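You operate a simulated robot arm through the tools that you are given. There is no shell and no other tool.

You run a simulated robot arm. Do the job below in one go: nothing can be reset, and whatever is moved stays where it is left.

## Task
Put things in order on the top of the packing table. At the end: the green marker (marked "OK") stands where the yellow marker (marked "UNDER") stood; the red marker (marked "OVER") stands where the green marker stood; the yellow marker stands where the white tag pack stood; the white tag pack from the top of the packing table stands on top of the brown wooden block; whatever was shut is shut again. Leave all else as you found it, and nothing knocked over.

Only the result counts: the job must be done as asked and must still hold three seconds after the hand-in. Knocking over, shifting, dropping, spilling or breaking anything else fails it.

## Robot
A 7-joint arm with a two-finger parallel gripper, fixed in place. Base frame: the origin is at the foot of the arm, x ahead of it, y to its left, z up; the work surface is at about z = 0. Readings come in mm, rad, newtons and seconds.
With the tool pointing down near the work surface it reaches from about 220 to 580 mm from the base axis. Its first joint turns from -1.152 to 1.152 rad. Payload 2.5 kg.
The tool frame sits at the grasp point between the pads (the TCP): z along the fingers, y along the line on which they close. The tips reach 23 mm beyond it. Largest opening 94 mm; finger width 38, thickness 10; the body of the gripper, 54 by 96 mm, starts 39 mm behind the TCP.
Orientation is that of the tool frame in the base frame, as a unit quaternion [w, x, y, z]. With the fingers straight down and closing along the base's y, the tool's x points along the base's -x, its y along +y and its z along -z.

## Interface
- The arm moves only by the tool move_arm. Its argument "plan" is a list of rows, each a list of 7 numbers: the shift along the base's x, y, z in mm, then the turn, a rotation vector about the base's x, y, z in degrees, then the closure in counts, from 0 (fully open) to 255 (shut). In form: [[tx, ty, tz, ax, ay, az, grip], ...]. A call has 1 to 20 rows; each row shifts and turns the commanded pose from where the row before left it. Rows are played at 5 a second. More than 50 mm and 0.15 rad between two rows, or a gripper value outside its range, and nothing of the call is played. A pose out of reach is approached as far as the arm can. The call stops where the force on the tool passes 40 N (or 10 N more than at its start, if that is more) or the arm is blocked; 0.2 s more then pass. The fingers move at their own pace (about 108 mm/s each) and stop on an object; they squeeze with about 23 N. The grip force told is the motor's: it shows also when the fingers shut on nothing. Time passes only in rows, and 0.2 s behind the last, so rows that do not move let the fingers close. It gives the time, the measured TCP pose, the force on the tool (base axes), the opening and the grip force at its end, in the units of the frame above (readings bear some noise), with the torque about the TCP (base axes, N m) and any sound that the robot's microphone picked up.
- Cameras (640 x 400 px; columns grow to the right, rows downward): "scene" is fixed at [95.5, -392, 558]; the picture's right is [0.96, -0.29, 0.00], its down [-0.13, -0.41, -0.90] and it looks along [0.27, 0.86, -0.43] (base axes); focal length 337 px, centre (320, 200). "wrist" rides on the gripper at [86, 16, -75] in the tool frame; the picture's right is [-0.18, 0.98, 0.00], its down [-0.58, -0.11, -0.81] and it looks along [-0.79, -0.15, 0.59] (tool axes); focal length 243 px, centre (320, 200).
- get_image(camera): a new picture of that camera. It takes no simulated time.
- pixel_to_xyz(camera, pixels): for up to 12 pixels [column, row] of the newest picture of that camera ("zoom" is the newest enlarged one), the place [x, y, z] in the base frame of the surface seen there, good to about 2 mm. It takes no simulated time.
- close_up(camera, box): a new picture of the part [left, top, right, bottom] of that camera's present view, enlarged. It takes no simulated time.
- sign_off(): hands the job in; it is judged then, once.

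Leave the gripper open and the arm clear of the work at the hand-in unless told otherwise.

The tools are called as a command line: name --pt "numbers of a row" for each row, then --argument value for the rest, lists and objects as JSON in quotes. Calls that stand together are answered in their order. move_arm: Moves the arm, as the interface text tells. Its arguments: {"type":"object","properties":{"plan":{"type":"array","items":{"type":"array","items":{"type":"number"}}}},"required":["plan"]} The other tools are called the same way: get_image (camera) takes a picture; pixel_to_xyz (camera, pixels) gives the place of the surface under pixels of a picture; close_up (camera, box) takes an enlarged picture of a part of a camera's view; sign_off () hands the job in.

At the start:

```text
t: 0.0
tcp_pos: [363.7, 181.4, 295.5]
orientation: [0.001, 0.0, 1.0, 0.0]
contact_force: [-0.6, -0.1, -0.2]
torque: [-0.01, 0.04, -0.03]
gripper_width: 94.1
gripper_force: 0.1
```

scene: 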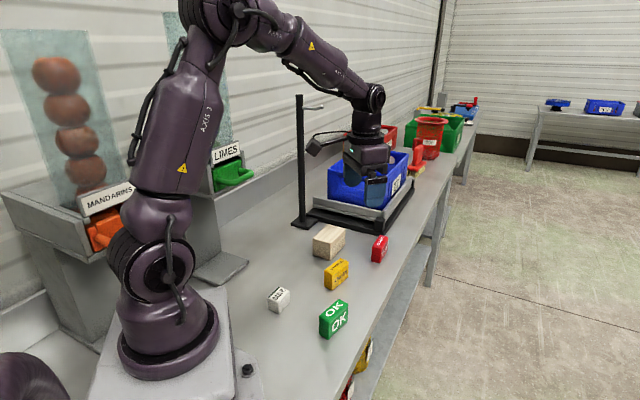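
wrist: 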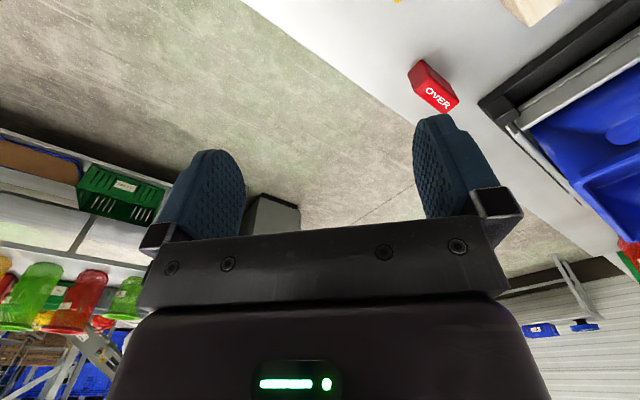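

The scene shows a green "OK" block near (334,318), a yellow one near (337,275), a red one near (379,248), a white tag pack near (279,299) and a wooden block near (328,242). I will take enlarged pictures of them first.

close_up --camera "scene" --box '[240, 210, 420, 350]'

get_image --camera "wrist"

```text
2.86 times, centred on (330, 280) of scene
```

zoom: 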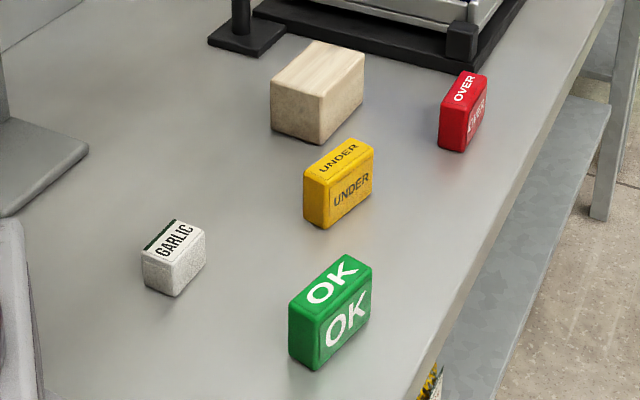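

```text
taken
```

wrist: 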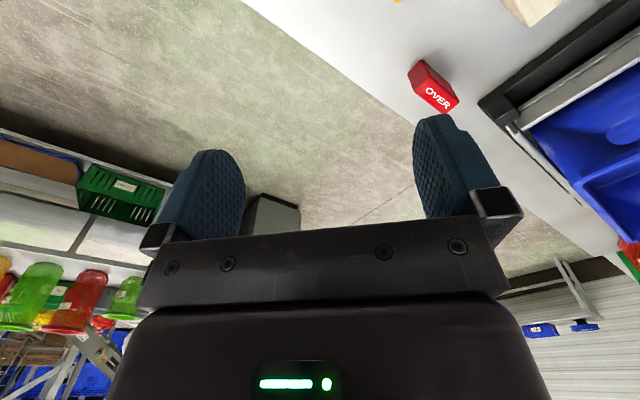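

The zoom shows all five objects clearly. I will read surface points on each: the top-face corners of green, yellow, red, the white pack and the wooden block in the zoom picture.

pixel_to_xyz --camera "zoom" --pixels '[[292, 309], [343, 257], [369, 266], [320, 320], [331, 287], [345, 320], [318, 362], [292, 350], [320, 369], [368, 313], [250, 360], [420, 300]]'

pixel_to_xyz --camera "zoom" --pixels '[[306, 175], [350, 141], [371, 149], [327, 183], [338, 161], [350, 190], [325, 225], [371, 187], [306, 215], [400, 200], [270, 200], [325, 205]]'

pixel_to_xyz --camera "zoom" --pixels '[[442, 103], [465, 72], [485, 77], [466, 106], [464, 88], [475, 112], [464, 148], [485, 110], [441, 143], [510, 120], [425, 120], [452, 125]]'

pixel_to_xyz --camera "zoom" --pixels '[[144, 251], [173, 221], [203, 232], [178, 265], [174, 241], [190, 265], [176, 293], [203, 265], [145, 282], [120, 280], [220, 260], [160, 272]]'

pixel_to_xyz --camera "zoom" --pixels '[[273, 88], [313, 43], [362, 54], [321, 96], [317, 70], [340, 110], [322, 142], [362, 97], [273, 127], [296, 110], [250, 110], [400, 90]]'

```text
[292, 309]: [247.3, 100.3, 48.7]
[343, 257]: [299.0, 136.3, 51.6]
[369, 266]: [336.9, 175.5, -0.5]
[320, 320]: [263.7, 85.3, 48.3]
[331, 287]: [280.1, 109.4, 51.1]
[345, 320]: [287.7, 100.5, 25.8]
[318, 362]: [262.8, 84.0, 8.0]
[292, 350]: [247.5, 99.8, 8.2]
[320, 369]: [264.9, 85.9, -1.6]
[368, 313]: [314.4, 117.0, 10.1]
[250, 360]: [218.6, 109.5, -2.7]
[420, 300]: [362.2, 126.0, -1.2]
```

```text
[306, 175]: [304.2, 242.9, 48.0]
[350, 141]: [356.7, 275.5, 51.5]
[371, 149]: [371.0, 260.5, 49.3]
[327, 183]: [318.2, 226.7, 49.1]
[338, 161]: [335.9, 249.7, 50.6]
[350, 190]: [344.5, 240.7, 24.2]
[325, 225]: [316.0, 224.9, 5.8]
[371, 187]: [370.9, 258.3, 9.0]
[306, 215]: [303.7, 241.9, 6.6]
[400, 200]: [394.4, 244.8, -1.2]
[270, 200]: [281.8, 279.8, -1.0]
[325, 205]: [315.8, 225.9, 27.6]
```

```text
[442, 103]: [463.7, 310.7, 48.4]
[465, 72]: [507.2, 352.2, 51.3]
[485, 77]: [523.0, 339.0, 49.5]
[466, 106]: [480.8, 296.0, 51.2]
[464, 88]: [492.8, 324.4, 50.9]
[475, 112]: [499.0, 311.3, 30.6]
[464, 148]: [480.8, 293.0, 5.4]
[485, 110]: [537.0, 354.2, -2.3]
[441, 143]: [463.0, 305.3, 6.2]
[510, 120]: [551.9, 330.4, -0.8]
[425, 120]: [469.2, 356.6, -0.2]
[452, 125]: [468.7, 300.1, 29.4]
```

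```text
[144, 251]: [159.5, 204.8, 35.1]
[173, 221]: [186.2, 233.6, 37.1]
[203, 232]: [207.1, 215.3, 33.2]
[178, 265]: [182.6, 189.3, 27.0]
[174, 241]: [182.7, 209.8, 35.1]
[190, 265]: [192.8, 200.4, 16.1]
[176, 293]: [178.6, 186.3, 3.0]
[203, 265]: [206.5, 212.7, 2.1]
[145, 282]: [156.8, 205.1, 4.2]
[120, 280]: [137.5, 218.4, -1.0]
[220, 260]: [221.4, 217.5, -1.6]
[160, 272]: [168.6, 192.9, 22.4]
```

```text
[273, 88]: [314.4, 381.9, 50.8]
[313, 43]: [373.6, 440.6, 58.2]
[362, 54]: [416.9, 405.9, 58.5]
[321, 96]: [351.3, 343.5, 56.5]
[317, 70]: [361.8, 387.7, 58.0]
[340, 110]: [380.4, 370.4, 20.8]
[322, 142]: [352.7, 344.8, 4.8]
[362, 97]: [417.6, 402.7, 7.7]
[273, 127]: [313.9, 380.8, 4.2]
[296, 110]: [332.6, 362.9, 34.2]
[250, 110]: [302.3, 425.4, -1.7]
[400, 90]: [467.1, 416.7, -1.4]
```

The markers are about 63 × 24 × 51 mm with yaw of roughly 35–44°; the white pack is at about (182,210) and the wooden block's top is at about z = 58 near (365,392). Next I check obstacles: the pole at (302,100–225) and the scale with the blue bin at (365,190).

close_up --camera "scene" --box '[270, 80, 430, 240]'

pixel_to_xyz --camera "scene" --pixels '[[299, 97], [301, 150], [303, 200], [303, 222], [322, 107], [295, 223], [313, 228], [372, 232], [320, 205], [330, 180], [398, 228], [410, 160]]'

```text
2.50 times, centred on (350, 160) of scene
```

zoom: 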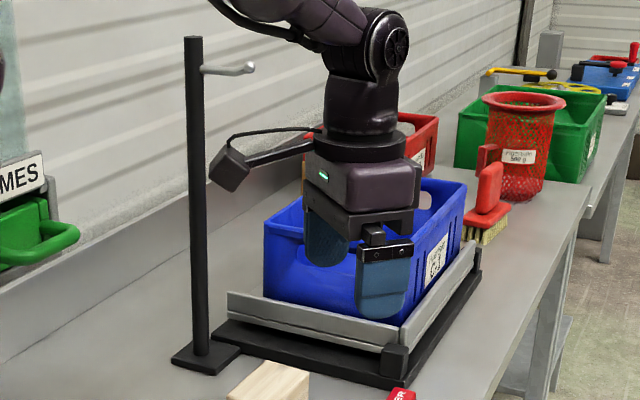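

```text
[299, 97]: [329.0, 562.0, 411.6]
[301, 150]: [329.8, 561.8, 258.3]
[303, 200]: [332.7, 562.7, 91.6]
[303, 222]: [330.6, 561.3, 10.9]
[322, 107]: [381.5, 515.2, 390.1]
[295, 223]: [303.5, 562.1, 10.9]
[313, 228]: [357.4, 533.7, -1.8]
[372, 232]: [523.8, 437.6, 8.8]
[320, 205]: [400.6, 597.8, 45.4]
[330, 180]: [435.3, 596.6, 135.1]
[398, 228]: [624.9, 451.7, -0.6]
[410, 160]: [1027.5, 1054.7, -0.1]
```

The pole stands at about (330,562) up to z≈412, with the hook near (381,515,390), and the scale's near edge is past (523,437). All are clear of the work if I stay low and away from them. First I move above the white pack at about (183,211), turning +47° so the fingers close on its short side.

move_arm --pt "-30.1 4.9 -24 0 0 7.83 0" --pt "-30.1 4.9 -24 0 0 7.83 0" --pt "-30.1 4.9 -24 0 0 7.83 0" --pt "-30.1 4.9 -24 0 0 7.83 0" --pt "-30.1 4.9 -24 0 0 7.83 0" --pt "-30.1 4.9 -24 0 0 7.85 0" --pt "0 0 0 0 0 0 0"

```text
t: 1.6
tcp_pos: [183.2, 208.4, 151.7]
orientation: [0.001, -0.4, 0.917, 0.0]
contact_force: [0.0, -0.6, -0.2]
torque: [0.0, -0.04, -0.01]
gripper_width: 94.4
gripper_force: 0.2
```

The arm is above the white pack at (183,208,152) with the yaw reached. I look with both cameras to check alignment.

get_image --camera "wrist"

close_up --camera "scene" --box '[200, 200, 400, 340]'

```text
taken
```

wrist: 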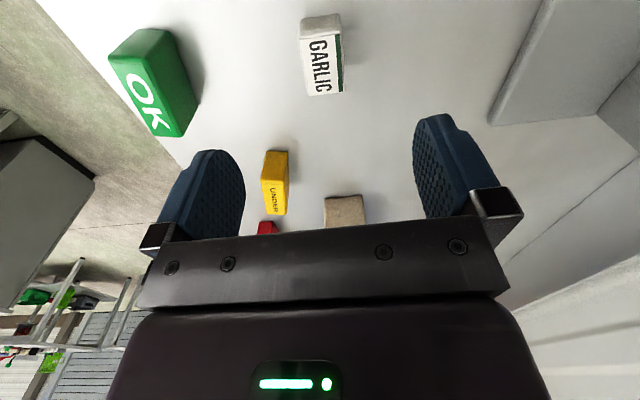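

```text
2.86 times, centred on (300, 270) of scene
```

zoom: 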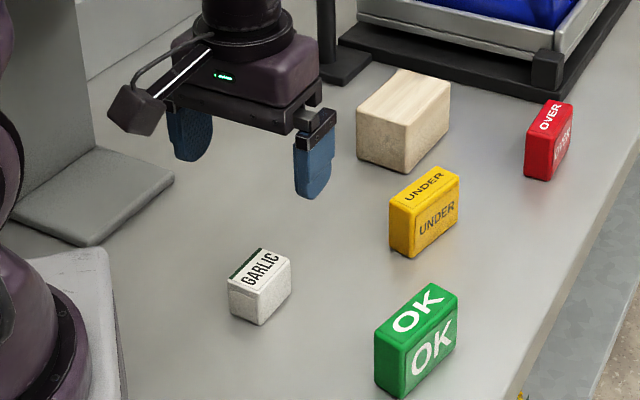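

In the wrist picture the pack's top shows between about (303,38) and (343,92). I read its top and side points, along with other tops seen from here.

pixel_to_xyz --camera "wrist" --pixels '[[303, 40], [338, 36], [342, 91], [308, 93], [322, 65], [322, 93], [302, 25], [339, 18], [322, 22]]'

pixel_to_xyz --camera "wrist" --pixels '[[111, 63], [148, 134], [178, 134], [145, 59], [168, 32], [195, 98], [265, 182], [285, 182], [264, 210], [284, 212], [275, 152], [345, 222]]'

close_up --camera "wrist" --box '[260, 0, 380, 110]'

```text
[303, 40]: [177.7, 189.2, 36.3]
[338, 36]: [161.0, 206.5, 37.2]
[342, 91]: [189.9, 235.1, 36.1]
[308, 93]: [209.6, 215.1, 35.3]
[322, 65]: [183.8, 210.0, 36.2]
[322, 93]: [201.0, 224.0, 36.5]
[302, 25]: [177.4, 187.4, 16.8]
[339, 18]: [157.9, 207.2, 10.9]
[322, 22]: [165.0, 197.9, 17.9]
```

```text
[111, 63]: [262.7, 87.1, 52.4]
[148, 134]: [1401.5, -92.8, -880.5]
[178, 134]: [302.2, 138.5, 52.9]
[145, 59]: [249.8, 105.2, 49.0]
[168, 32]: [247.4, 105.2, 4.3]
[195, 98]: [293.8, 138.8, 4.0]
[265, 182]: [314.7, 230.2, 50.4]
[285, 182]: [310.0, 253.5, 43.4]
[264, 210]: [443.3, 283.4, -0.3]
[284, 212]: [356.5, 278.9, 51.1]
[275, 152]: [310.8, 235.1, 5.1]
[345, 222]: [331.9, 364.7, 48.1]
```

```text
3.64 times, centred on (320, 55) of wrist
```

zoom: 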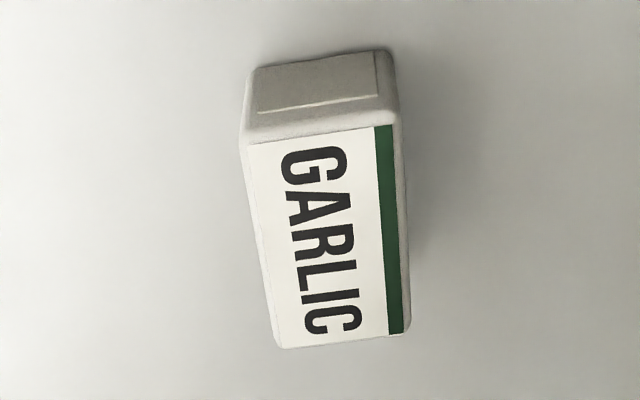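

The pack's centre is at about (184.5,211.5), its yaw about 45° and its top at z≈36. I go down most of the way, correcting the yaw by −2°, and then check the pose.

move_arm --pt "1 0.5 -30 0 0 -2 0" --pt "0 0 -30 0 0 0 60" --pt "0 0 -25 0 0 0 60" --pt "0 0 0 0 0 0 60"

```text
t: 2.6
tcp_pos: [184.8, 210.2, 65.7]
orientation: [0.001, -0.383, 0.924, 0.001]
contact_force: [-0.4, 0.5, -0.7]
torque: [-0.01, 0.01, -0.01]
gripper_width: 71.9
gripper_force: 0.1
```

The pose is (185,210,66), opening 72 mm and straddling the pack. I go down to z≈27 and close.

move_arm --pt "0 0 -20 0 0 0 60" --pt "0 0 -19.5 0 0 0 60" --pt "0 0 0 0 0 0 60" --pt "0 0 0 0 0 0 255" --pt "0 0 0 0 0 0 255" --pt "0 0 0 0 0 0 255"

```text
t: 4.0
tcp_pos: [181.7, 209.3, 28.1]
orientation: [0.0, -0.383, 0.924, 0.001]
contact_force: [-0.3, 0.6, -0.5]
torque: [0.01, -0.02, -0.02]
gripper_width: 31.5
gripper_force: 23.5
```

The fingers hold at 31.5 mm with 23.5 N. I lift a little and look.

move_arm --pt "0 0 20 0 0 0 255" --pt "0 0 40 0 0 0 255" --pt "0 0 40 0 0 0 255" --pt "0 0 30 0 0 0 255" --pt "0 0 0 0 0 0 255"

close_up --camera "scene" --box '[200, 180, 420, 340]'

get_image --camera "wrist"

```text
t: 5.2
tcp_pos: [183.4, 210.1, 156.9]
orientation: [0.001, -0.383, 0.924, 0.0]
contact_force: [0.1, 0.3, -0.8]
torque: [0.0, 0.0, 0.01]
gripper_width: 31.4
gripper_force: 22.6
```

```text
2.50 times, centred on (310, 260) of scene
```

zoom: 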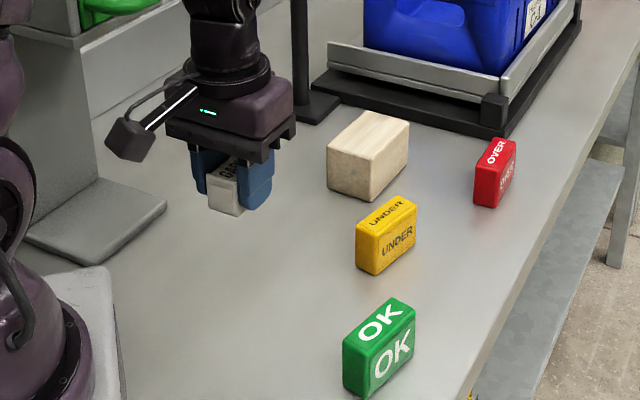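

```text
taken
```

wrist: 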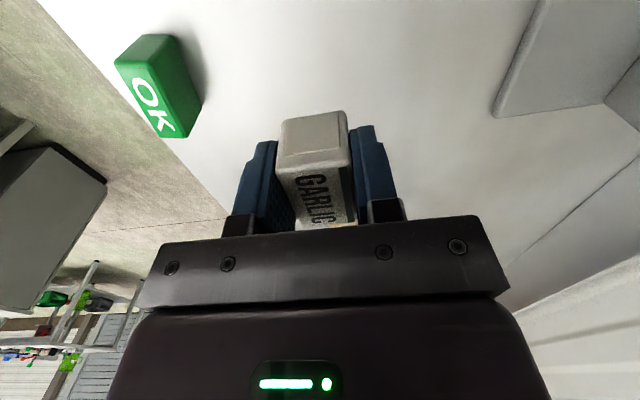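

The pack is held firmly and upright. I carry it above the wooden block, whose centre is at about (364,393), at z≈140 and with the same yaw.

move_arm --pt "22.5 22.7 -2 0 0 0 255" --pt "22.5 22.7 -2 0 0 0 255" --pt "22.5 22.7 -2 0 0 0 255" --pt "22.5 22.7 -2 0 0 0 255" --pt "22.5 22.7 -2 0 0 0 255" --pt "22.5 22.7 -2 0 0 0 255" --pt "22.5 22.7 -2 0 0 0 255" --pt "22.4 22.8 -3 0 0 0 255" --pt "0 0 0 0 0 0 255"

get_image --camera "wrist"

close_up --camera "scene" --box '[240, 60, 440, 300]'

```text
t: 7.2
tcp_pos: [363.2, 393.6, 139.8]
orientation: [0.001, -0.383, 0.924, 0.0]
contact_force: [0.5, -0.5, -0.1]
torque: [0.01, 0.0, 0.0]
gripper_width: 31.4
gripper_force: 23.3
```

```text
taken
```

wrist: 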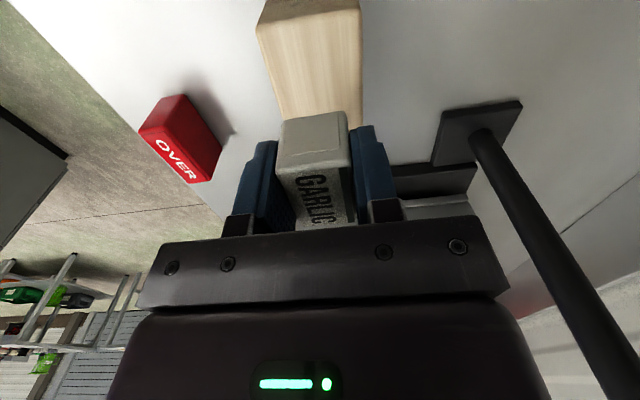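

```text
1.67 times, centred on (340, 180) of scene
```

zoom: 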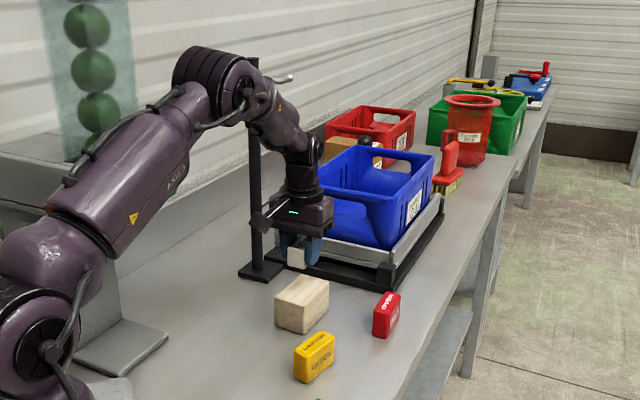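

The pack is above the block with nothing touching. I read the block's top edges from the wrist picture, around (258,30), (361,10) and (272,95), and red's place too.

pixel_to_xyz --camera "wrist" --pixels '[[260, 38], [270, 70], [279, 100], [358, 20], [360, 60], [361, 100], [310, 30], [320, 80], [300, 5], [340, 8], [262, 10]]'

pixel_to_xyz --camera "wrist" --pixels '[[143, 134], [175, 126], [206, 176], [190, 180], [178, 150], [186, 97], [220, 150], [165, 128]]'

close_up --camera "wrist" --box '[120, 0, 400, 220]'

```text
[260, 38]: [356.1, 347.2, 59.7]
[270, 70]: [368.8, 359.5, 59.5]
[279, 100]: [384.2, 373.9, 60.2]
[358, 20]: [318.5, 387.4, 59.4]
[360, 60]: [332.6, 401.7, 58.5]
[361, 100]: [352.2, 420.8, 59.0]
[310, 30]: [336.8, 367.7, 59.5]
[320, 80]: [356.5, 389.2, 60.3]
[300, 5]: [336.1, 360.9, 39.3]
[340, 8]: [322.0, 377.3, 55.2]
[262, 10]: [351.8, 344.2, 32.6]
```

```text
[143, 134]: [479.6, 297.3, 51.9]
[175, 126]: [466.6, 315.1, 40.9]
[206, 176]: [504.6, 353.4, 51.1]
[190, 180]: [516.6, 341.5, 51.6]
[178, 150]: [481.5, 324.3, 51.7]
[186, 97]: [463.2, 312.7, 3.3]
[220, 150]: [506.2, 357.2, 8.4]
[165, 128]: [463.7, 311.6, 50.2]
```

```text
1.82 times, centred on (260, 110) of wrist
```

zoom: 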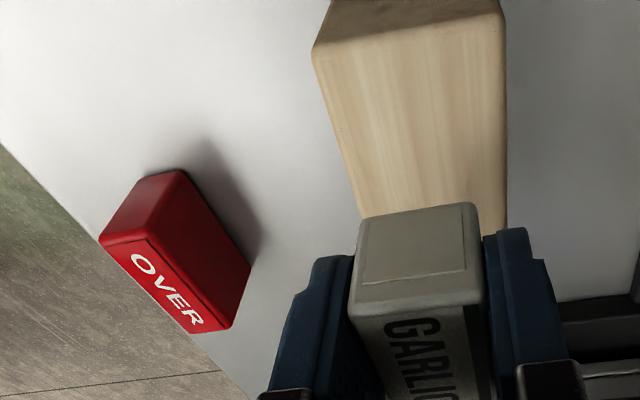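

The block's top is at z≈59–60, centred at about (364,393), which is where the tool is. I go down slowly toward it.

move_arm --pt "0 0 -20 0 0 0 255" --pt "0 0 -18 0 0 0 255" --pt "0 0 -10 0 0 0 255" --pt "0 0 -3 0 0 0 255" --pt "0 0 0 0 0 0 255"

close_up --camera "scene" --box '[280, 180, 380, 280]'

get_image --camera "wrist"

```text
t: 8.4
tcp_pos: [362.8, 391.5, 88.9]
orientation: [0.001, -0.383, 0.924, 0.0]
contact_force: [-1.0, 0.5, 0.1]
torque: [-0.01, 0.0, -0.03]
gripper_width: 31.5
gripper_force: 22.9
```

```text
4.00 times, centred on (330, 230) of scene
```

zoom: 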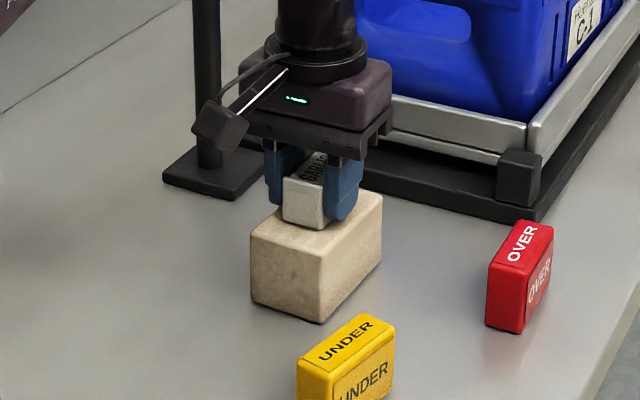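

```text
taken
```

wrist: 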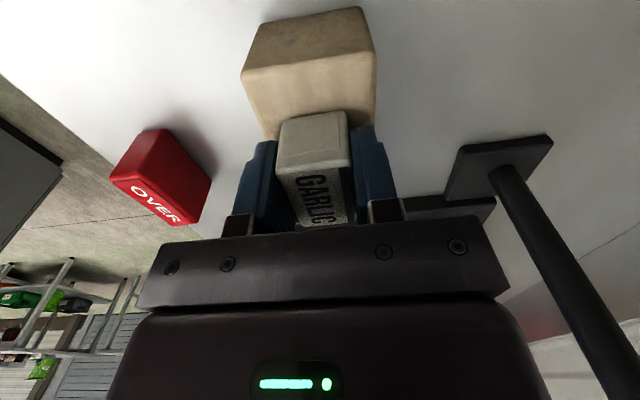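

No contact yet at z≈89. I lower by 1 mm steps.

move_arm --pt "0 0 -1 0 0 0 255" --pt "0 0 0 0 0 0 255"

move_arm --pt "0 0 -1 0 0 0 255" --pt "0 0 0 0 0 0 255"

```text
t: 9.0
tcp_pos: [363.8, 392.7, 87.5]
orientation: [0.001, -0.383, 0.924, 0.0]
contact_force: [-0.7, 0.6, -1.0]
torque: [-0.01, 0.03, -0.01]
gripper_width: 31.3
gripper_force: 22.9
```

```text
t: 9.6
tcp_pos: [363.1, 392.5, 89.2]
orientation: [0.001, -0.384, 0.923, 0.002]
contact_force: [-1.1, -0.6, 5.1]
torque: [-0.08, 0.09, 0.01]
gripper_width: 31.3
gripper_force: 23.2
```

The force shows 5 N upward: the pack sits on the block. I open a little and rise straight up.

move_arm --pt "0 0 0 0 0 0 150" --pt "0 0 0 0 0 0 120" --pt "0 0 0 0 0 0 110" --pt "0 0 20 0 0 0 110" --pt "0 0 30 0 0 0 110" --pt "0 0 20 0 0 0 110" --pt "0 0 0 0 0 0 110"

close_up --camera "scene" --box '[280, 180, 400, 300]'

get_image --camera "wrist"

```text
t: 11.2
tcp_pos: [362.3, 391.5, 155.8]
orientation: [0.001, -0.383, 0.924, 0.001]
contact_force: [-0.3, 0.0, 0.3]
torque: [-0.02, 0.05, -0.04]
gripper_width: 53.5
gripper_force: 0.0
```

```text
3.33 times, centred on (340, 240) of scene
```

zoom: 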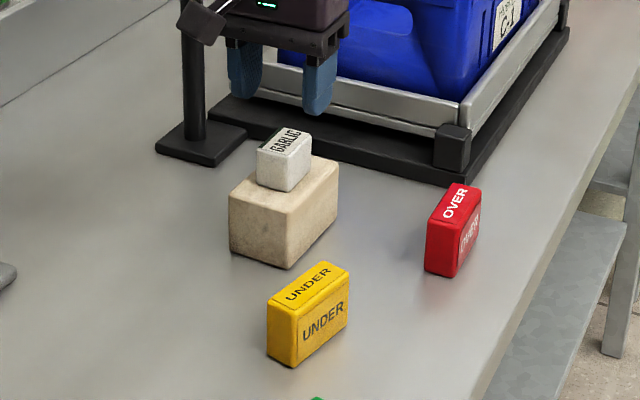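

```text
taken
```

wrist: 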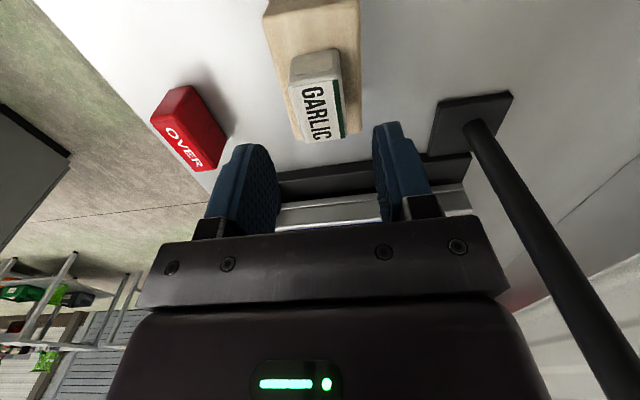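

The white pack stands centred on the block. Next is yellow at about (337.5,251), yaw about 32°. I move above it at z≈150 and turn −13°.

move_arm --pt "-6.7 -35.5 -1 0 0 -3.25 110" --pt "-6.7 -35.5 -2 0 0 -3.25 60" --pt "-6.7 -35.5 -2 0 0 -3.25 60" --pt "-6.7 -35.5 -2 0 0 -3.25 60" --pt "0 0 0 0 0 0 60"

get_image --camera "wrist"

close_up --camera "wrist" --box '[240, 0, 400, 130]'

```text
t: 12.4
tcp_pos: [337.7, 251.8, 151.6]
orientation: [0.001, -0.276, 0.961, 0.001]
contact_force: [-0.1, -0.6, -1.2]
torque: [0.01, -0.02, 0.01]
gripper_width: 71.9
gripper_force: 0.1
```

```text
taken
```

wrist: 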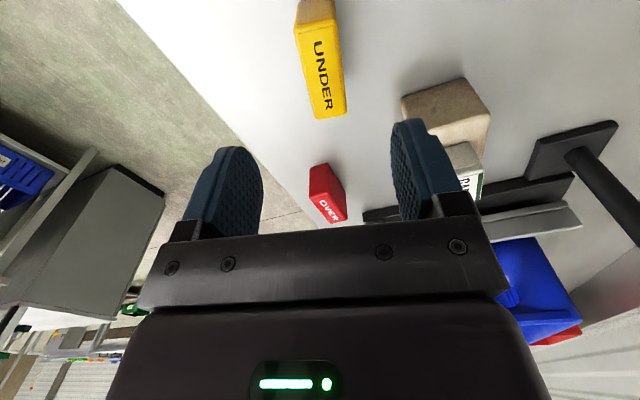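

```text
3.08 times, centred on (320, 65) of wrist
```

zoom: 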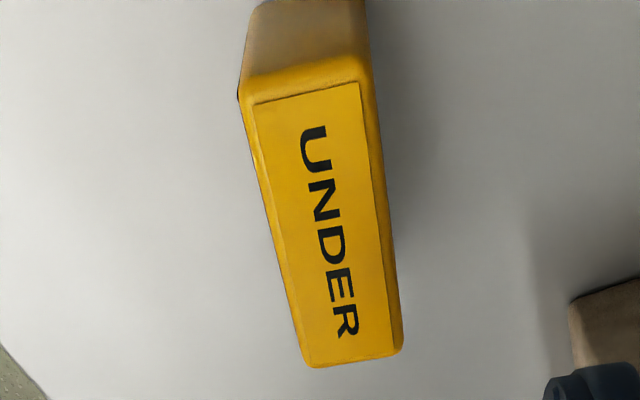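

The yellow top label's corners are at about (257,106), (355,87), (392,344) and (312,360) in the zoom. I read these.

pixel_to_xyz --camera "zoom" --pixels '[[257, 106], [355, 87], [390, 344], [312, 360], [325, 225], [270, 185], [296, 290], [383, 215], [397, 310], [305, 70], [350, 362], [246, 110]]'

```text
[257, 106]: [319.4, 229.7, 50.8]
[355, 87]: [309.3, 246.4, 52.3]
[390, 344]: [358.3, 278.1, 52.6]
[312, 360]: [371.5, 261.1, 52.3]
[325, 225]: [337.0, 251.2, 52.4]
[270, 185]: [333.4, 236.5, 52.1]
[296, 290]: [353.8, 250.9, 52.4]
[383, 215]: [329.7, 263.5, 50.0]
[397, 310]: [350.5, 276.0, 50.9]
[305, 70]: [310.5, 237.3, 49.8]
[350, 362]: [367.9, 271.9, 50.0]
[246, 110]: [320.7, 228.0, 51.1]
```

Yellow's centre is at about (338.3,253.1), yaw 32°, top at z≈52. I shift onto it, go down to z≈28 and close.

move_arm --pt "1.1 2.1 -35 0 0 0 60" --pt "0 0 -35 0 0 0 60" --pt "0 0 -30 0 0 0 60" --pt "0 0 -22 0 0 0 60" --pt "0 0 0 0 0 0 60" --pt "0 0 0 0 0 0 255" --pt "0 0 0 0 0 0 255" --pt "0 0 0 0 0 0 255"

```text
t: 14.2
tcp_pos: [337.7, 253.0, 29.0]
orientation: [0.001, -0.275, 0.961, 0.001]
contact_force: [0.6, 0.4, 0.1]
torque: [-0.01, -0.03, 0.01]
gripper_width: 27.6
gripper_force: 22.8
```

Held at 27.6 mm, 22.8 N. I lift, then carry toward the white pack's old place at (184.2,211.2), turning +13°.

move_arm --pt "0 0 20 0 0 0 255" --pt "0 0 40 0 0 0 255" --pt "0 0 40 0 0 0 255" --pt "-30.8 -8.4 0 0 0 2.6 255" --pt "-30.8 -8.4 0 0 0 2.6 255" --pt "-30.8 -8.4 0 0 0 2.6 255" --pt "-30.8 -8.4 0 0 0 2.6 255" --pt "-30.9 -8.3 0 0 0 2.6 255" --pt "0 0 0 0 0 0 255"

get_image --camera "wrist"

get_image --camera "scene"

```text
t: 16.2
tcp_pos: [182.3, 211.7, 129.2]
orientation: [0.001, -0.384, 0.923, 0.0]
contact_force: [0.1, 0.2, -0.5]
torque: [-0.03, 0.03, -0.03]
gripper_width: 27.6
gripper_force: 22.6
```

```text
taken
```

wrist: 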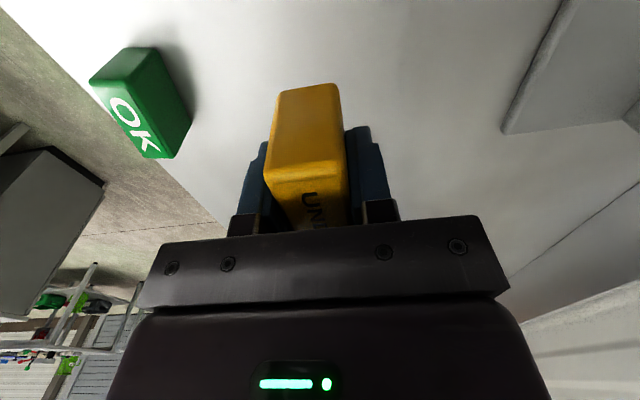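

```text
taken
```

scene: 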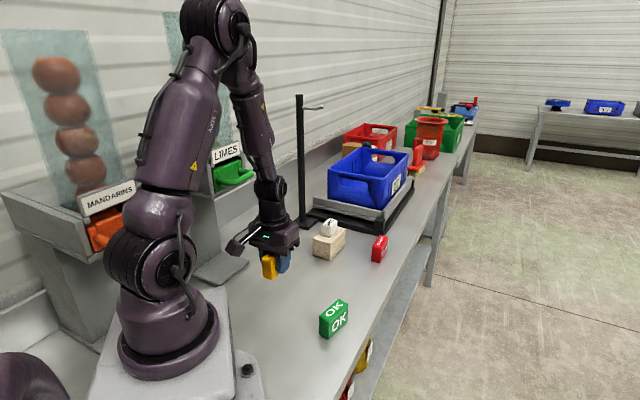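

Yellow is held upright. I read the near end face at about (308,135) and its lower edge to check where it sits in the grip.

pixel_to_xyz --camera "wrist" --pixels '[[308, 110], [308, 135], [306, 160], [290, 130], [325, 130], [307, 93], [300, 190]]'

```text
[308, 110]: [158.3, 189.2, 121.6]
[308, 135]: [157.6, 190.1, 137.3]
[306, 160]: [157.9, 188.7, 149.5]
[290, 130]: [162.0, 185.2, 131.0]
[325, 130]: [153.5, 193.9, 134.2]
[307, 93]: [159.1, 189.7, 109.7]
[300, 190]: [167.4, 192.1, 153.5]
```

The near end face is 34 mm from the tool centre, so it is centred within about 1 mm. I shift 0.8 mm outward and go down toward the table, stopping just above it.

move_arm --pt "0.7 0.7 -35 0 0 0 255" --pt "0 0 -35 0 0 0 255" --pt "0 0 -20 0 0 0 255" --pt "0 0 -8 0 0 0 255" --pt "0 0 -1 0 0 0 255" --pt "0 0 0 0 0 0 255"

move_arm --pt "0 0 -1 0 0 0 255" --pt "0 0 0 0 0 0 255"

```text
t: 17.6
tcp_pos: [185.1, 209.8, 28.4]
orientation: [0.001, -0.383, 0.924, 0.001]
contact_force: [-0.1, -0.1, -0.2]
torque: [0.0, 0.0, 0.01]
gripper_width: 27.5
gripper_force: 23.0
```

```text
t: 18.2
tcp_pos: [184.3, 211.3, 28.9]
orientation: [0.001, -0.383, 0.924, 0.0]
contact_force: [-1.2, -4.1, 20.6]
torque: [-0.03, -0.02, -0.01]
gripper_width: 27.7
gripper_force: 22.8
```

Contact of 20 N: yellow stands on the table. I ease up by 0.7 mm, open a little and rise.

move_arm --pt "0 0 0.7 0 0 0 255" --pt "0 0 0 0 0 0 160" --pt "0 0 0 0 0 0 120" --pt "0 0 0 0 0 0 100" --pt "0 0 20 0 0 0 100" --pt "0 0 40 0 0 0 100" --pt "0 0 40 0 0 0 60" --pt "0 0 22 0 0 0 60" --pt "0 0 0 0 0 0 60"

get_image --camera "wrist"

close_up --camera "scene" --box '[220, 200, 420, 350]'

```text
t: 20.2
tcp_pos: [183.3, 210.8, 150.4]
orientation: [0.001, -0.383, 0.924, 0.001]
contact_force: [-0.5, -0.8, 0.2]
torque: [0.01, 0.03, 0.01]
gripper_width: 72.1
gripper_force: 0.0
```

```text
taken
```

wrist: 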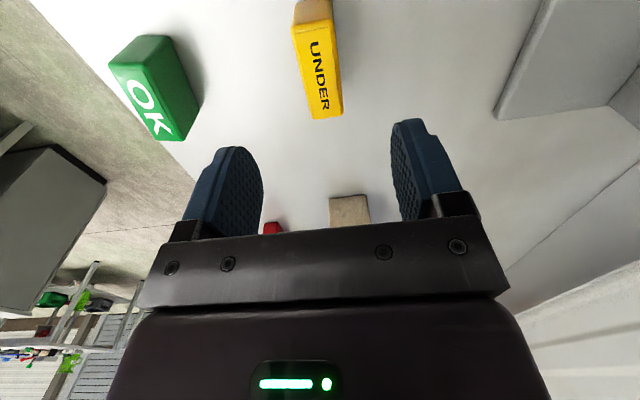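

```text
2.67 times, centred on (320, 275) of scene
```

zoom: 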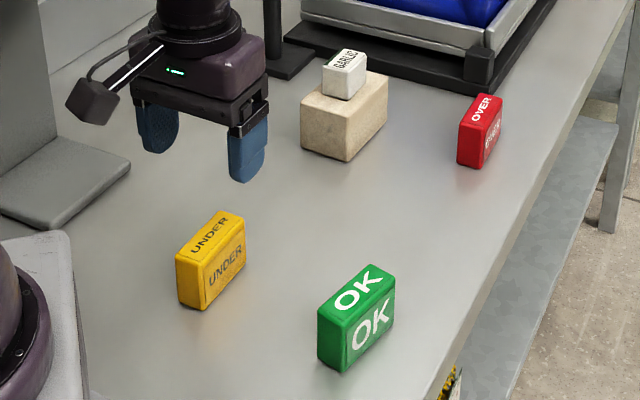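

Yellow stands in the white pack's old place. I check its coordinates and read green's top from the wrist view.

close_up --camera "wrist" --box '[90, 0, 370, 150]'

pixel_to_xyz --camera "wrist" --pixels '[[299, 34], [330, 29], [340, 110], [316, 115], [317, 72]]'

```text
2.29 times, centred on (230, 75) of wrist
```

zoom: 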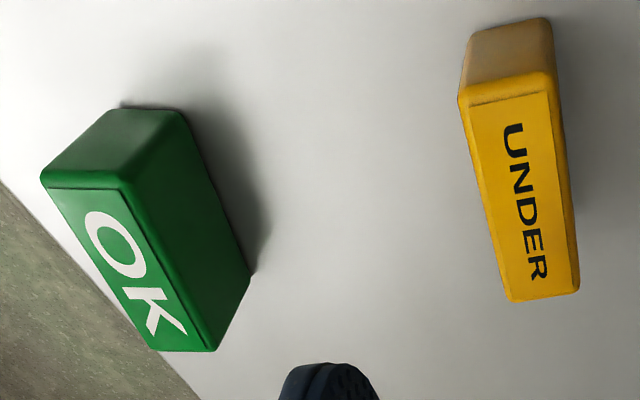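

```text
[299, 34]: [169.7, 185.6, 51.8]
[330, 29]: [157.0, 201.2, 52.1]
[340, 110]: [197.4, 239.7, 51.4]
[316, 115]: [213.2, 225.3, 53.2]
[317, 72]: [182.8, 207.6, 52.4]
```

Yellow measures at (184.3,213), as wanted. I move above green, about (282,112), yaw about 36°.

move_arm --pt "24.3 -25 0 0 0 -2.25 60" --pt "24.3 -25 0 0 0 -2.25 60" --pt "24.3 -25 0 0 0 -2.25 60" --pt "24.2 -24.9 0 0 0 -2.25 60" --pt "0 0 0 0 0 0 60"

get_image --camera "wrist"

close_up --camera "wrist" --box '[240, 0, 400, 130]'

```text
t: 21.4
tcp_pos: [282.6, 111.9, 150.7]
orientation: [0.001, -0.309, 0.951, 0.0]
contact_force: [-0.7, 0.0, 0.3]
torque: [0.0, -0.05, 0.01]
gripper_width: 71.7
gripper_force: 0.1
```

```text
taken
```

wrist: 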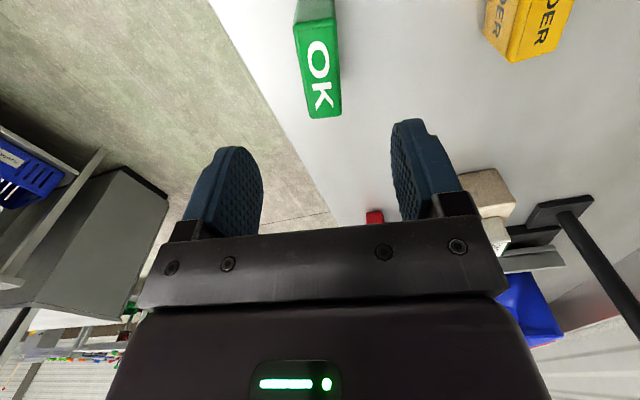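

```text
3.08 times, centred on (320, 65) of wrist
```

zoom: 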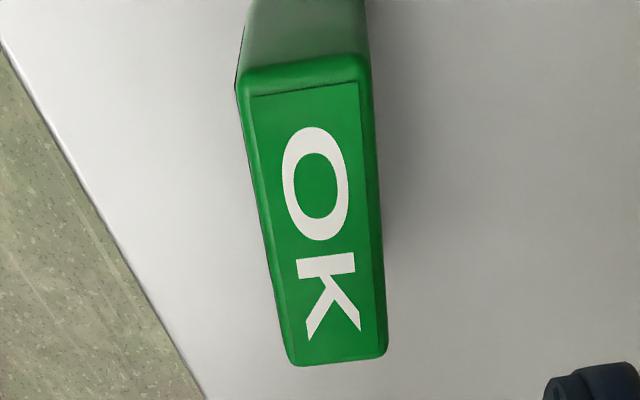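

Green's top label corners are at about (254,98), (358,84), (376,355) and (298,362) in the zoom. I read them and the edges.

pixel_to_xyz --camera "zoom" --pixels '[[254, 98], [357, 84], [376, 353], [298, 362], [315, 225], [250, 160], [280, 310], [371, 170], [382, 300], [305, 64], [340, 363], [240, 85]]'

```text
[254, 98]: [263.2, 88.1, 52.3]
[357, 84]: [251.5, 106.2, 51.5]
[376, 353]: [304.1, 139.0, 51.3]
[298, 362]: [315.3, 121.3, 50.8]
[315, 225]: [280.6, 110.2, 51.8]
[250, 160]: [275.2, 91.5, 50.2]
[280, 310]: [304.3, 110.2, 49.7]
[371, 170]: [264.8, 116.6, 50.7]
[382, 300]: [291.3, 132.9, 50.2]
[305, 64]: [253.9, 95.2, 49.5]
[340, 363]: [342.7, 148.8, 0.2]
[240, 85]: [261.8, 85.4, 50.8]
```

Green's centre is at about (283,112.7), yaw about 32°. I turn −4°, shift onto it, go down to z≈28 and close.

move_arm --pt "1.1 0.7 -30 0 0 -4 60" --pt "0 0 -35 0 0 0 60" --pt "0 0 -35 0 0 0 60" --pt "0 0 -21.7 0 0 0 60" --pt "0 0 0 0 0 0 60" --pt "0 0 0 0 0 0 255" --pt "0 0 0 0 0 0 255" --pt "0 0 0 0 0 0 255"

```text
t: 23.2
tcp_pos: [281.0, 113.3, 29.3]
orientation: [0.0, -0.275, 0.961, 0.0]
contact_force: [-0.1, -0.2, -1.1]
torque: [-0.02, -0.01, -0.03]
gripper_width: 27.8
gripper_force: 22.9
```

Held at 27.8 mm. I lift and carry green to yellow's old place at (338.3,253.1), same yaw.

move_arm --pt "0 0 20 0 0 0 255" --pt "0 0 40 0 0 0 255" --pt "0 0 40 0 0 0 255" --pt "13.8 35.1 0 0 0 0 255" --pt "13.8 35.1 0 0 0 0 255" --pt "13.8 35.1 0 0 0 0 255" --pt "13.8 35.1 0 0 0 0 255" --pt "0 0 0 0 0 0 255"

get_image --camera "wrist"

close_up --camera "scene" --box '[220, 180, 420, 330]'

```text
t: 25.0
tcp_pos: [337.2, 252.9, 130.4]
orientation: [0.001, -0.276, 0.961, 0.0]
contact_force: [0.0, -0.4, -0.7]
torque: [-0.02, 0.01, -0.02]
gripper_width: 27.7
gripper_force: 23.0
```

```text
taken
```

wrist: 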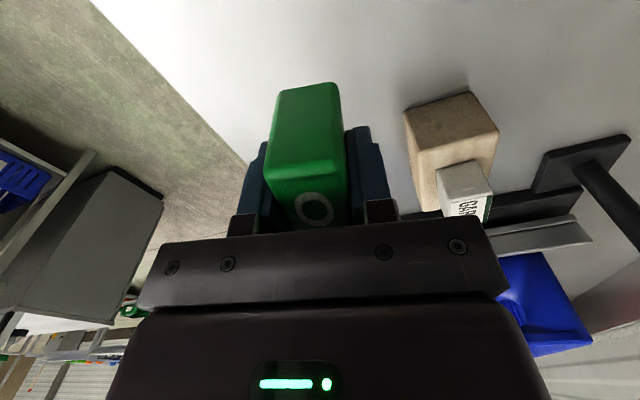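

```text
2.67 times, centred on (320, 255) of scene
```

zoom: 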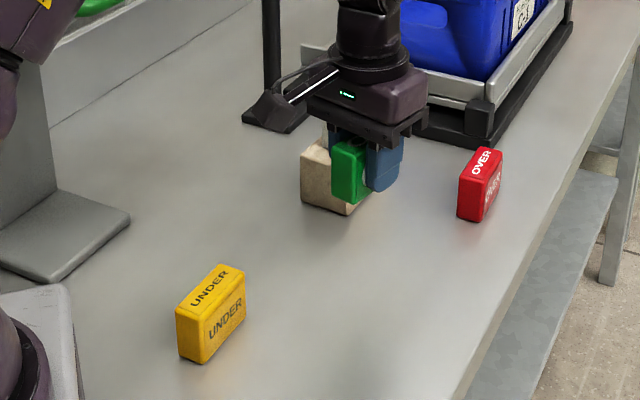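

Green sits in the grip just as yellow did, so the same tool place puts it where yellow stood. I go down to just above the table.

move_arm --pt "0 0 -35 0 0 0 255" --pt "0 0 -35 0 0 0 255" --pt "0 0 -20 0 0 0 255" --pt "0 0 -8 0 0 0 255" --pt "0 0 -1.3 0 0 0 255" --pt "0 0 0 0 0 0 255"

move_arm --pt "0 0 -0.5 0 0 0 255" --pt "0 0 0 0 0 0 255"

```text
t: 26.4
tcp_pos: [337.7, 253.1, 30.2]
orientation: [0.001, -0.276, 0.961, 0.0]
contact_force: [-3.2, -2.5, 13.4]
torque: [-0.24, 0.38, -0.02]
gripper_width: 27.4
gripper_force: 23.4
```

```text
t: 27.0
tcp_pos: [339.0, 252.8, 29.2]
orientation: [0.002, -0.276, 0.961, 0.0]
contact_force: [-5.0, -2.5, 20.4]
torque: [-0.07, 0.17, -0.03]
gripper_width: 27.6
gripper_force: 22.9
```

Contact: green stands on the table. I ease up 0.8 mm, open a little and rise straight up.

move_arm --pt "0 0 0.8 0 0 0 255" --pt "0 0 0 0 0 0 160" --pt "0 0 0 0 0 0 120" --pt "0 0 0 0 0 0 100" --pt "0 0 20 0 0 0 100" --pt "0 0 40 0 0 0 100" --pt "0 0 40 0 0 0 100" --pt "0 0 21 0 0 0 60" --pt "0 0 0 0 0 0 60"

get_image --camera "wrist"

close_up --camera "scene" --box '[220, 180, 420, 330]'

```text
t: 29.0
tcp_pos: [335.9, 254.5, 151.5]
orientation: [0.0, -0.276, 0.961, 0.0]
contact_force: [0.3, 0.4, 0.7]
torque: [-0.01, -0.01, -0.01]
gripper_width: 71.8
gripper_force: 0.0
```

```text
taken
```

wrist: 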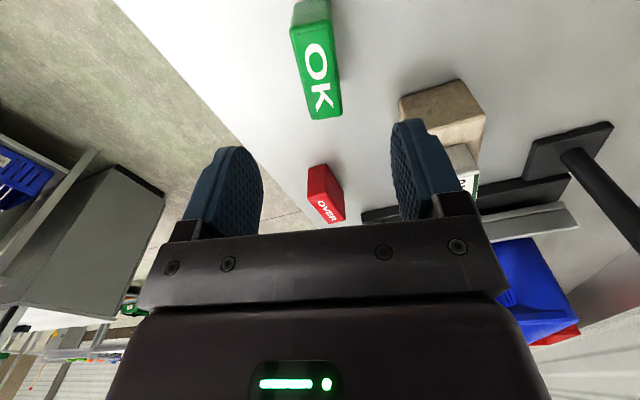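

```text
2.67 times, centred on (320, 255) of scene
```

zoom: 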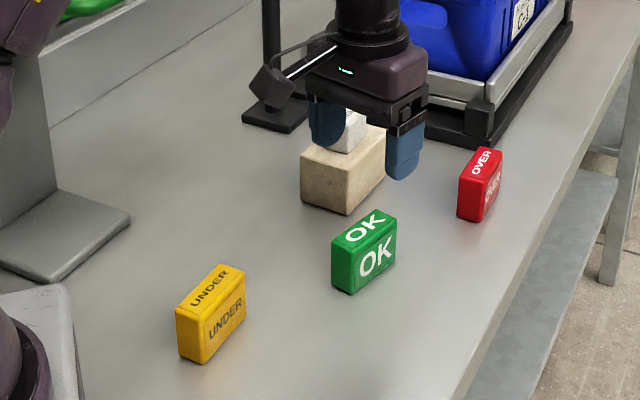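

Green is in place. Red at about (493,325) lies some 590 mm out, so I will tilt the tool about 10° outward about its closing axis to reach it. I go to a hover above it first, with yaw +12° and then the tilt.

move_arm --pt "35 14 -2 0 0 6 60" --pt "35 14 -2 0 0 6 60" --pt "35 14 -5 3.48 -3.6 0 60" --pt "35 14 -5 3.48 -3.6 0 60" --pt "0 0 0 0 0 0 60"

get_image --camera "wrist"

get_image --camera "scene"

```text
t: 30.2
tcp_pos: [479.5, 309.6, 138.2]
orientation: [0.081, -0.373, 0.924, 0.033]
contact_force: [0.1, -0.5, 0.1]
torque: [0.01, 0.04, 0.02]
gripper_width: 71.9
gripper_force: 0.1
```

```text
taken
```

wrist: 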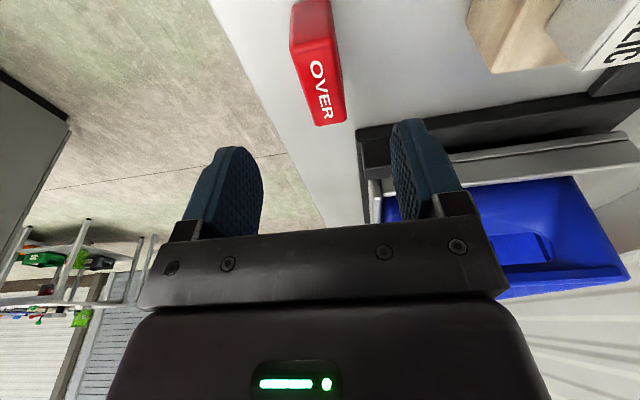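

```text
taken
```

scene: 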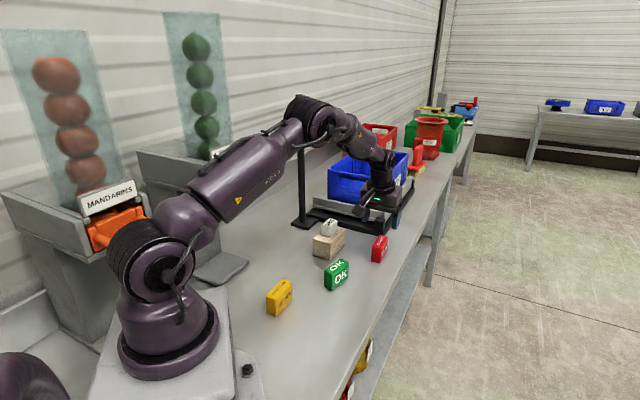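

The tool hovers near red at (479,310,138) without contact. I read red's top corners and the scale's near edge (358,130)–(380,190) in the wrist view.

close_up --camera "wrist" --box '[250, 0, 410, 140]'

pixel_to_xyz --camera "wrist" --pixels '[[360, 132], [364, 180], [372, 185], [460, 105], [480, 155], [376, 220], [388, 205], [520, 180], [560, 60], [600, 55]]'

```text
2.86 times, centred on (330, 70) of wrist
```

zoom: 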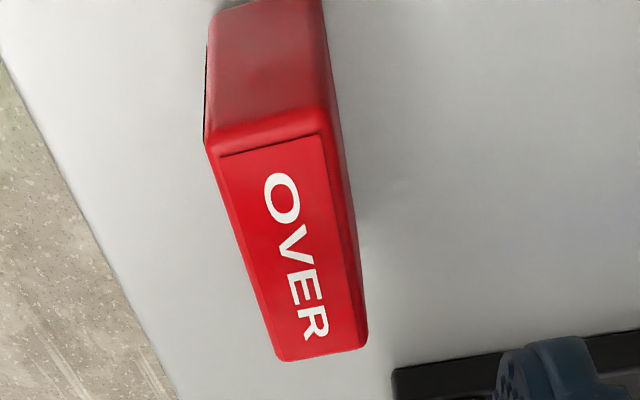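

```text
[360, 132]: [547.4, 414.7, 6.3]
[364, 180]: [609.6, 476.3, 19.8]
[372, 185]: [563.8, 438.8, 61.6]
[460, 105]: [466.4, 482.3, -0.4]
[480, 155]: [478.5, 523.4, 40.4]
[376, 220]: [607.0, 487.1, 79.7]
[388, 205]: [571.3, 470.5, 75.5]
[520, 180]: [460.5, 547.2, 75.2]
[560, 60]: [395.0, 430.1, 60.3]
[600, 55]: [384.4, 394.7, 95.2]
```

The scale's corner is at about (547,415), some 100 mm ahead of red, so there is clearance. I now read red's label corners and edges in the zoom: (222,157), (319,136), (357,345), (284,358).

pixel_to_xyz --camera "zoom" --pixels '[[222, 157], [319, 136], [356, 344], [284, 357], [293, 250], [233, 220], [258, 310], [347, 205], [362, 300], [268, 128], [325, 358], [265, 60]]'

```text
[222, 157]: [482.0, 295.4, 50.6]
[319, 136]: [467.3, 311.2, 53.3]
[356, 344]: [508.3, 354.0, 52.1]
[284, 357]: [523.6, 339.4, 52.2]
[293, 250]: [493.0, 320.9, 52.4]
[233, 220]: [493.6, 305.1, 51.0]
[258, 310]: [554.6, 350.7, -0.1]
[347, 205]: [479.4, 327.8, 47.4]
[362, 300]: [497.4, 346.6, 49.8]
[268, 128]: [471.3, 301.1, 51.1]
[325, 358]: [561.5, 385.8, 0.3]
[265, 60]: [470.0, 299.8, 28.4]
```

Red's centre is at about (494,324.3), yaw about 46°. I turn +2°, shift onto it, and go down to z≈31 with the tilt kept.

move_arm --pt "15.7 15.2 -15 0 0 2 60" --pt "0 0 -30 0 0 0 60" --pt "0 0 -25 0 0 0 60" --pt "0 0 0 0 0 0 60"

get_image --camera "wrist"

close_up --camera "scene" --box '[300, 150, 440, 290]'

```text
t: 31.2
tcp_pos: [493.9, 325.5, 66.9]
orientation: [0.081, -0.39, 0.917, 0.034]
contact_force: [-0.2, -0.2, -0.4]
torque: [-0.01, -0.02, 0.0]
gripper_width: 71.8
gripper_force: 0.1
```

```text
taken
```

wrist: 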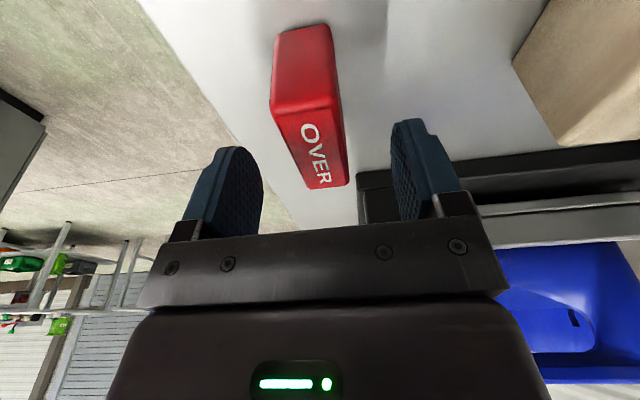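

```text
2.86 times, centred on (370, 220) of scene
```

zoom: 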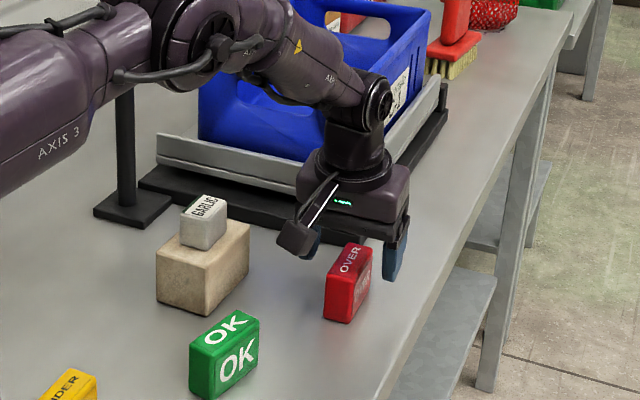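

The fingers straddle red and all is clear. I go down the last 35 mm and close.

move_arm --pt "0 0 -20 0 0 0 60" --pt "0 0 -15 0 0 0 60" --pt "0 0 0 0 0 0 60" --pt "0 0 0 0 0 0 255" --pt "0 0 0 0 0 0 255" --pt "0 0 0 0 0 0 255"

```text
t: 32.6
tcp_pos: [493.6, 324.8, 31.3]
orientation: [0.081, -0.389, 0.917, 0.035]
contact_force: [-0.3, -0.4, 0.7]
torque: [0.02, 0.04, 0.02]
gripper_width: 27.7
gripper_force: 22.6
```

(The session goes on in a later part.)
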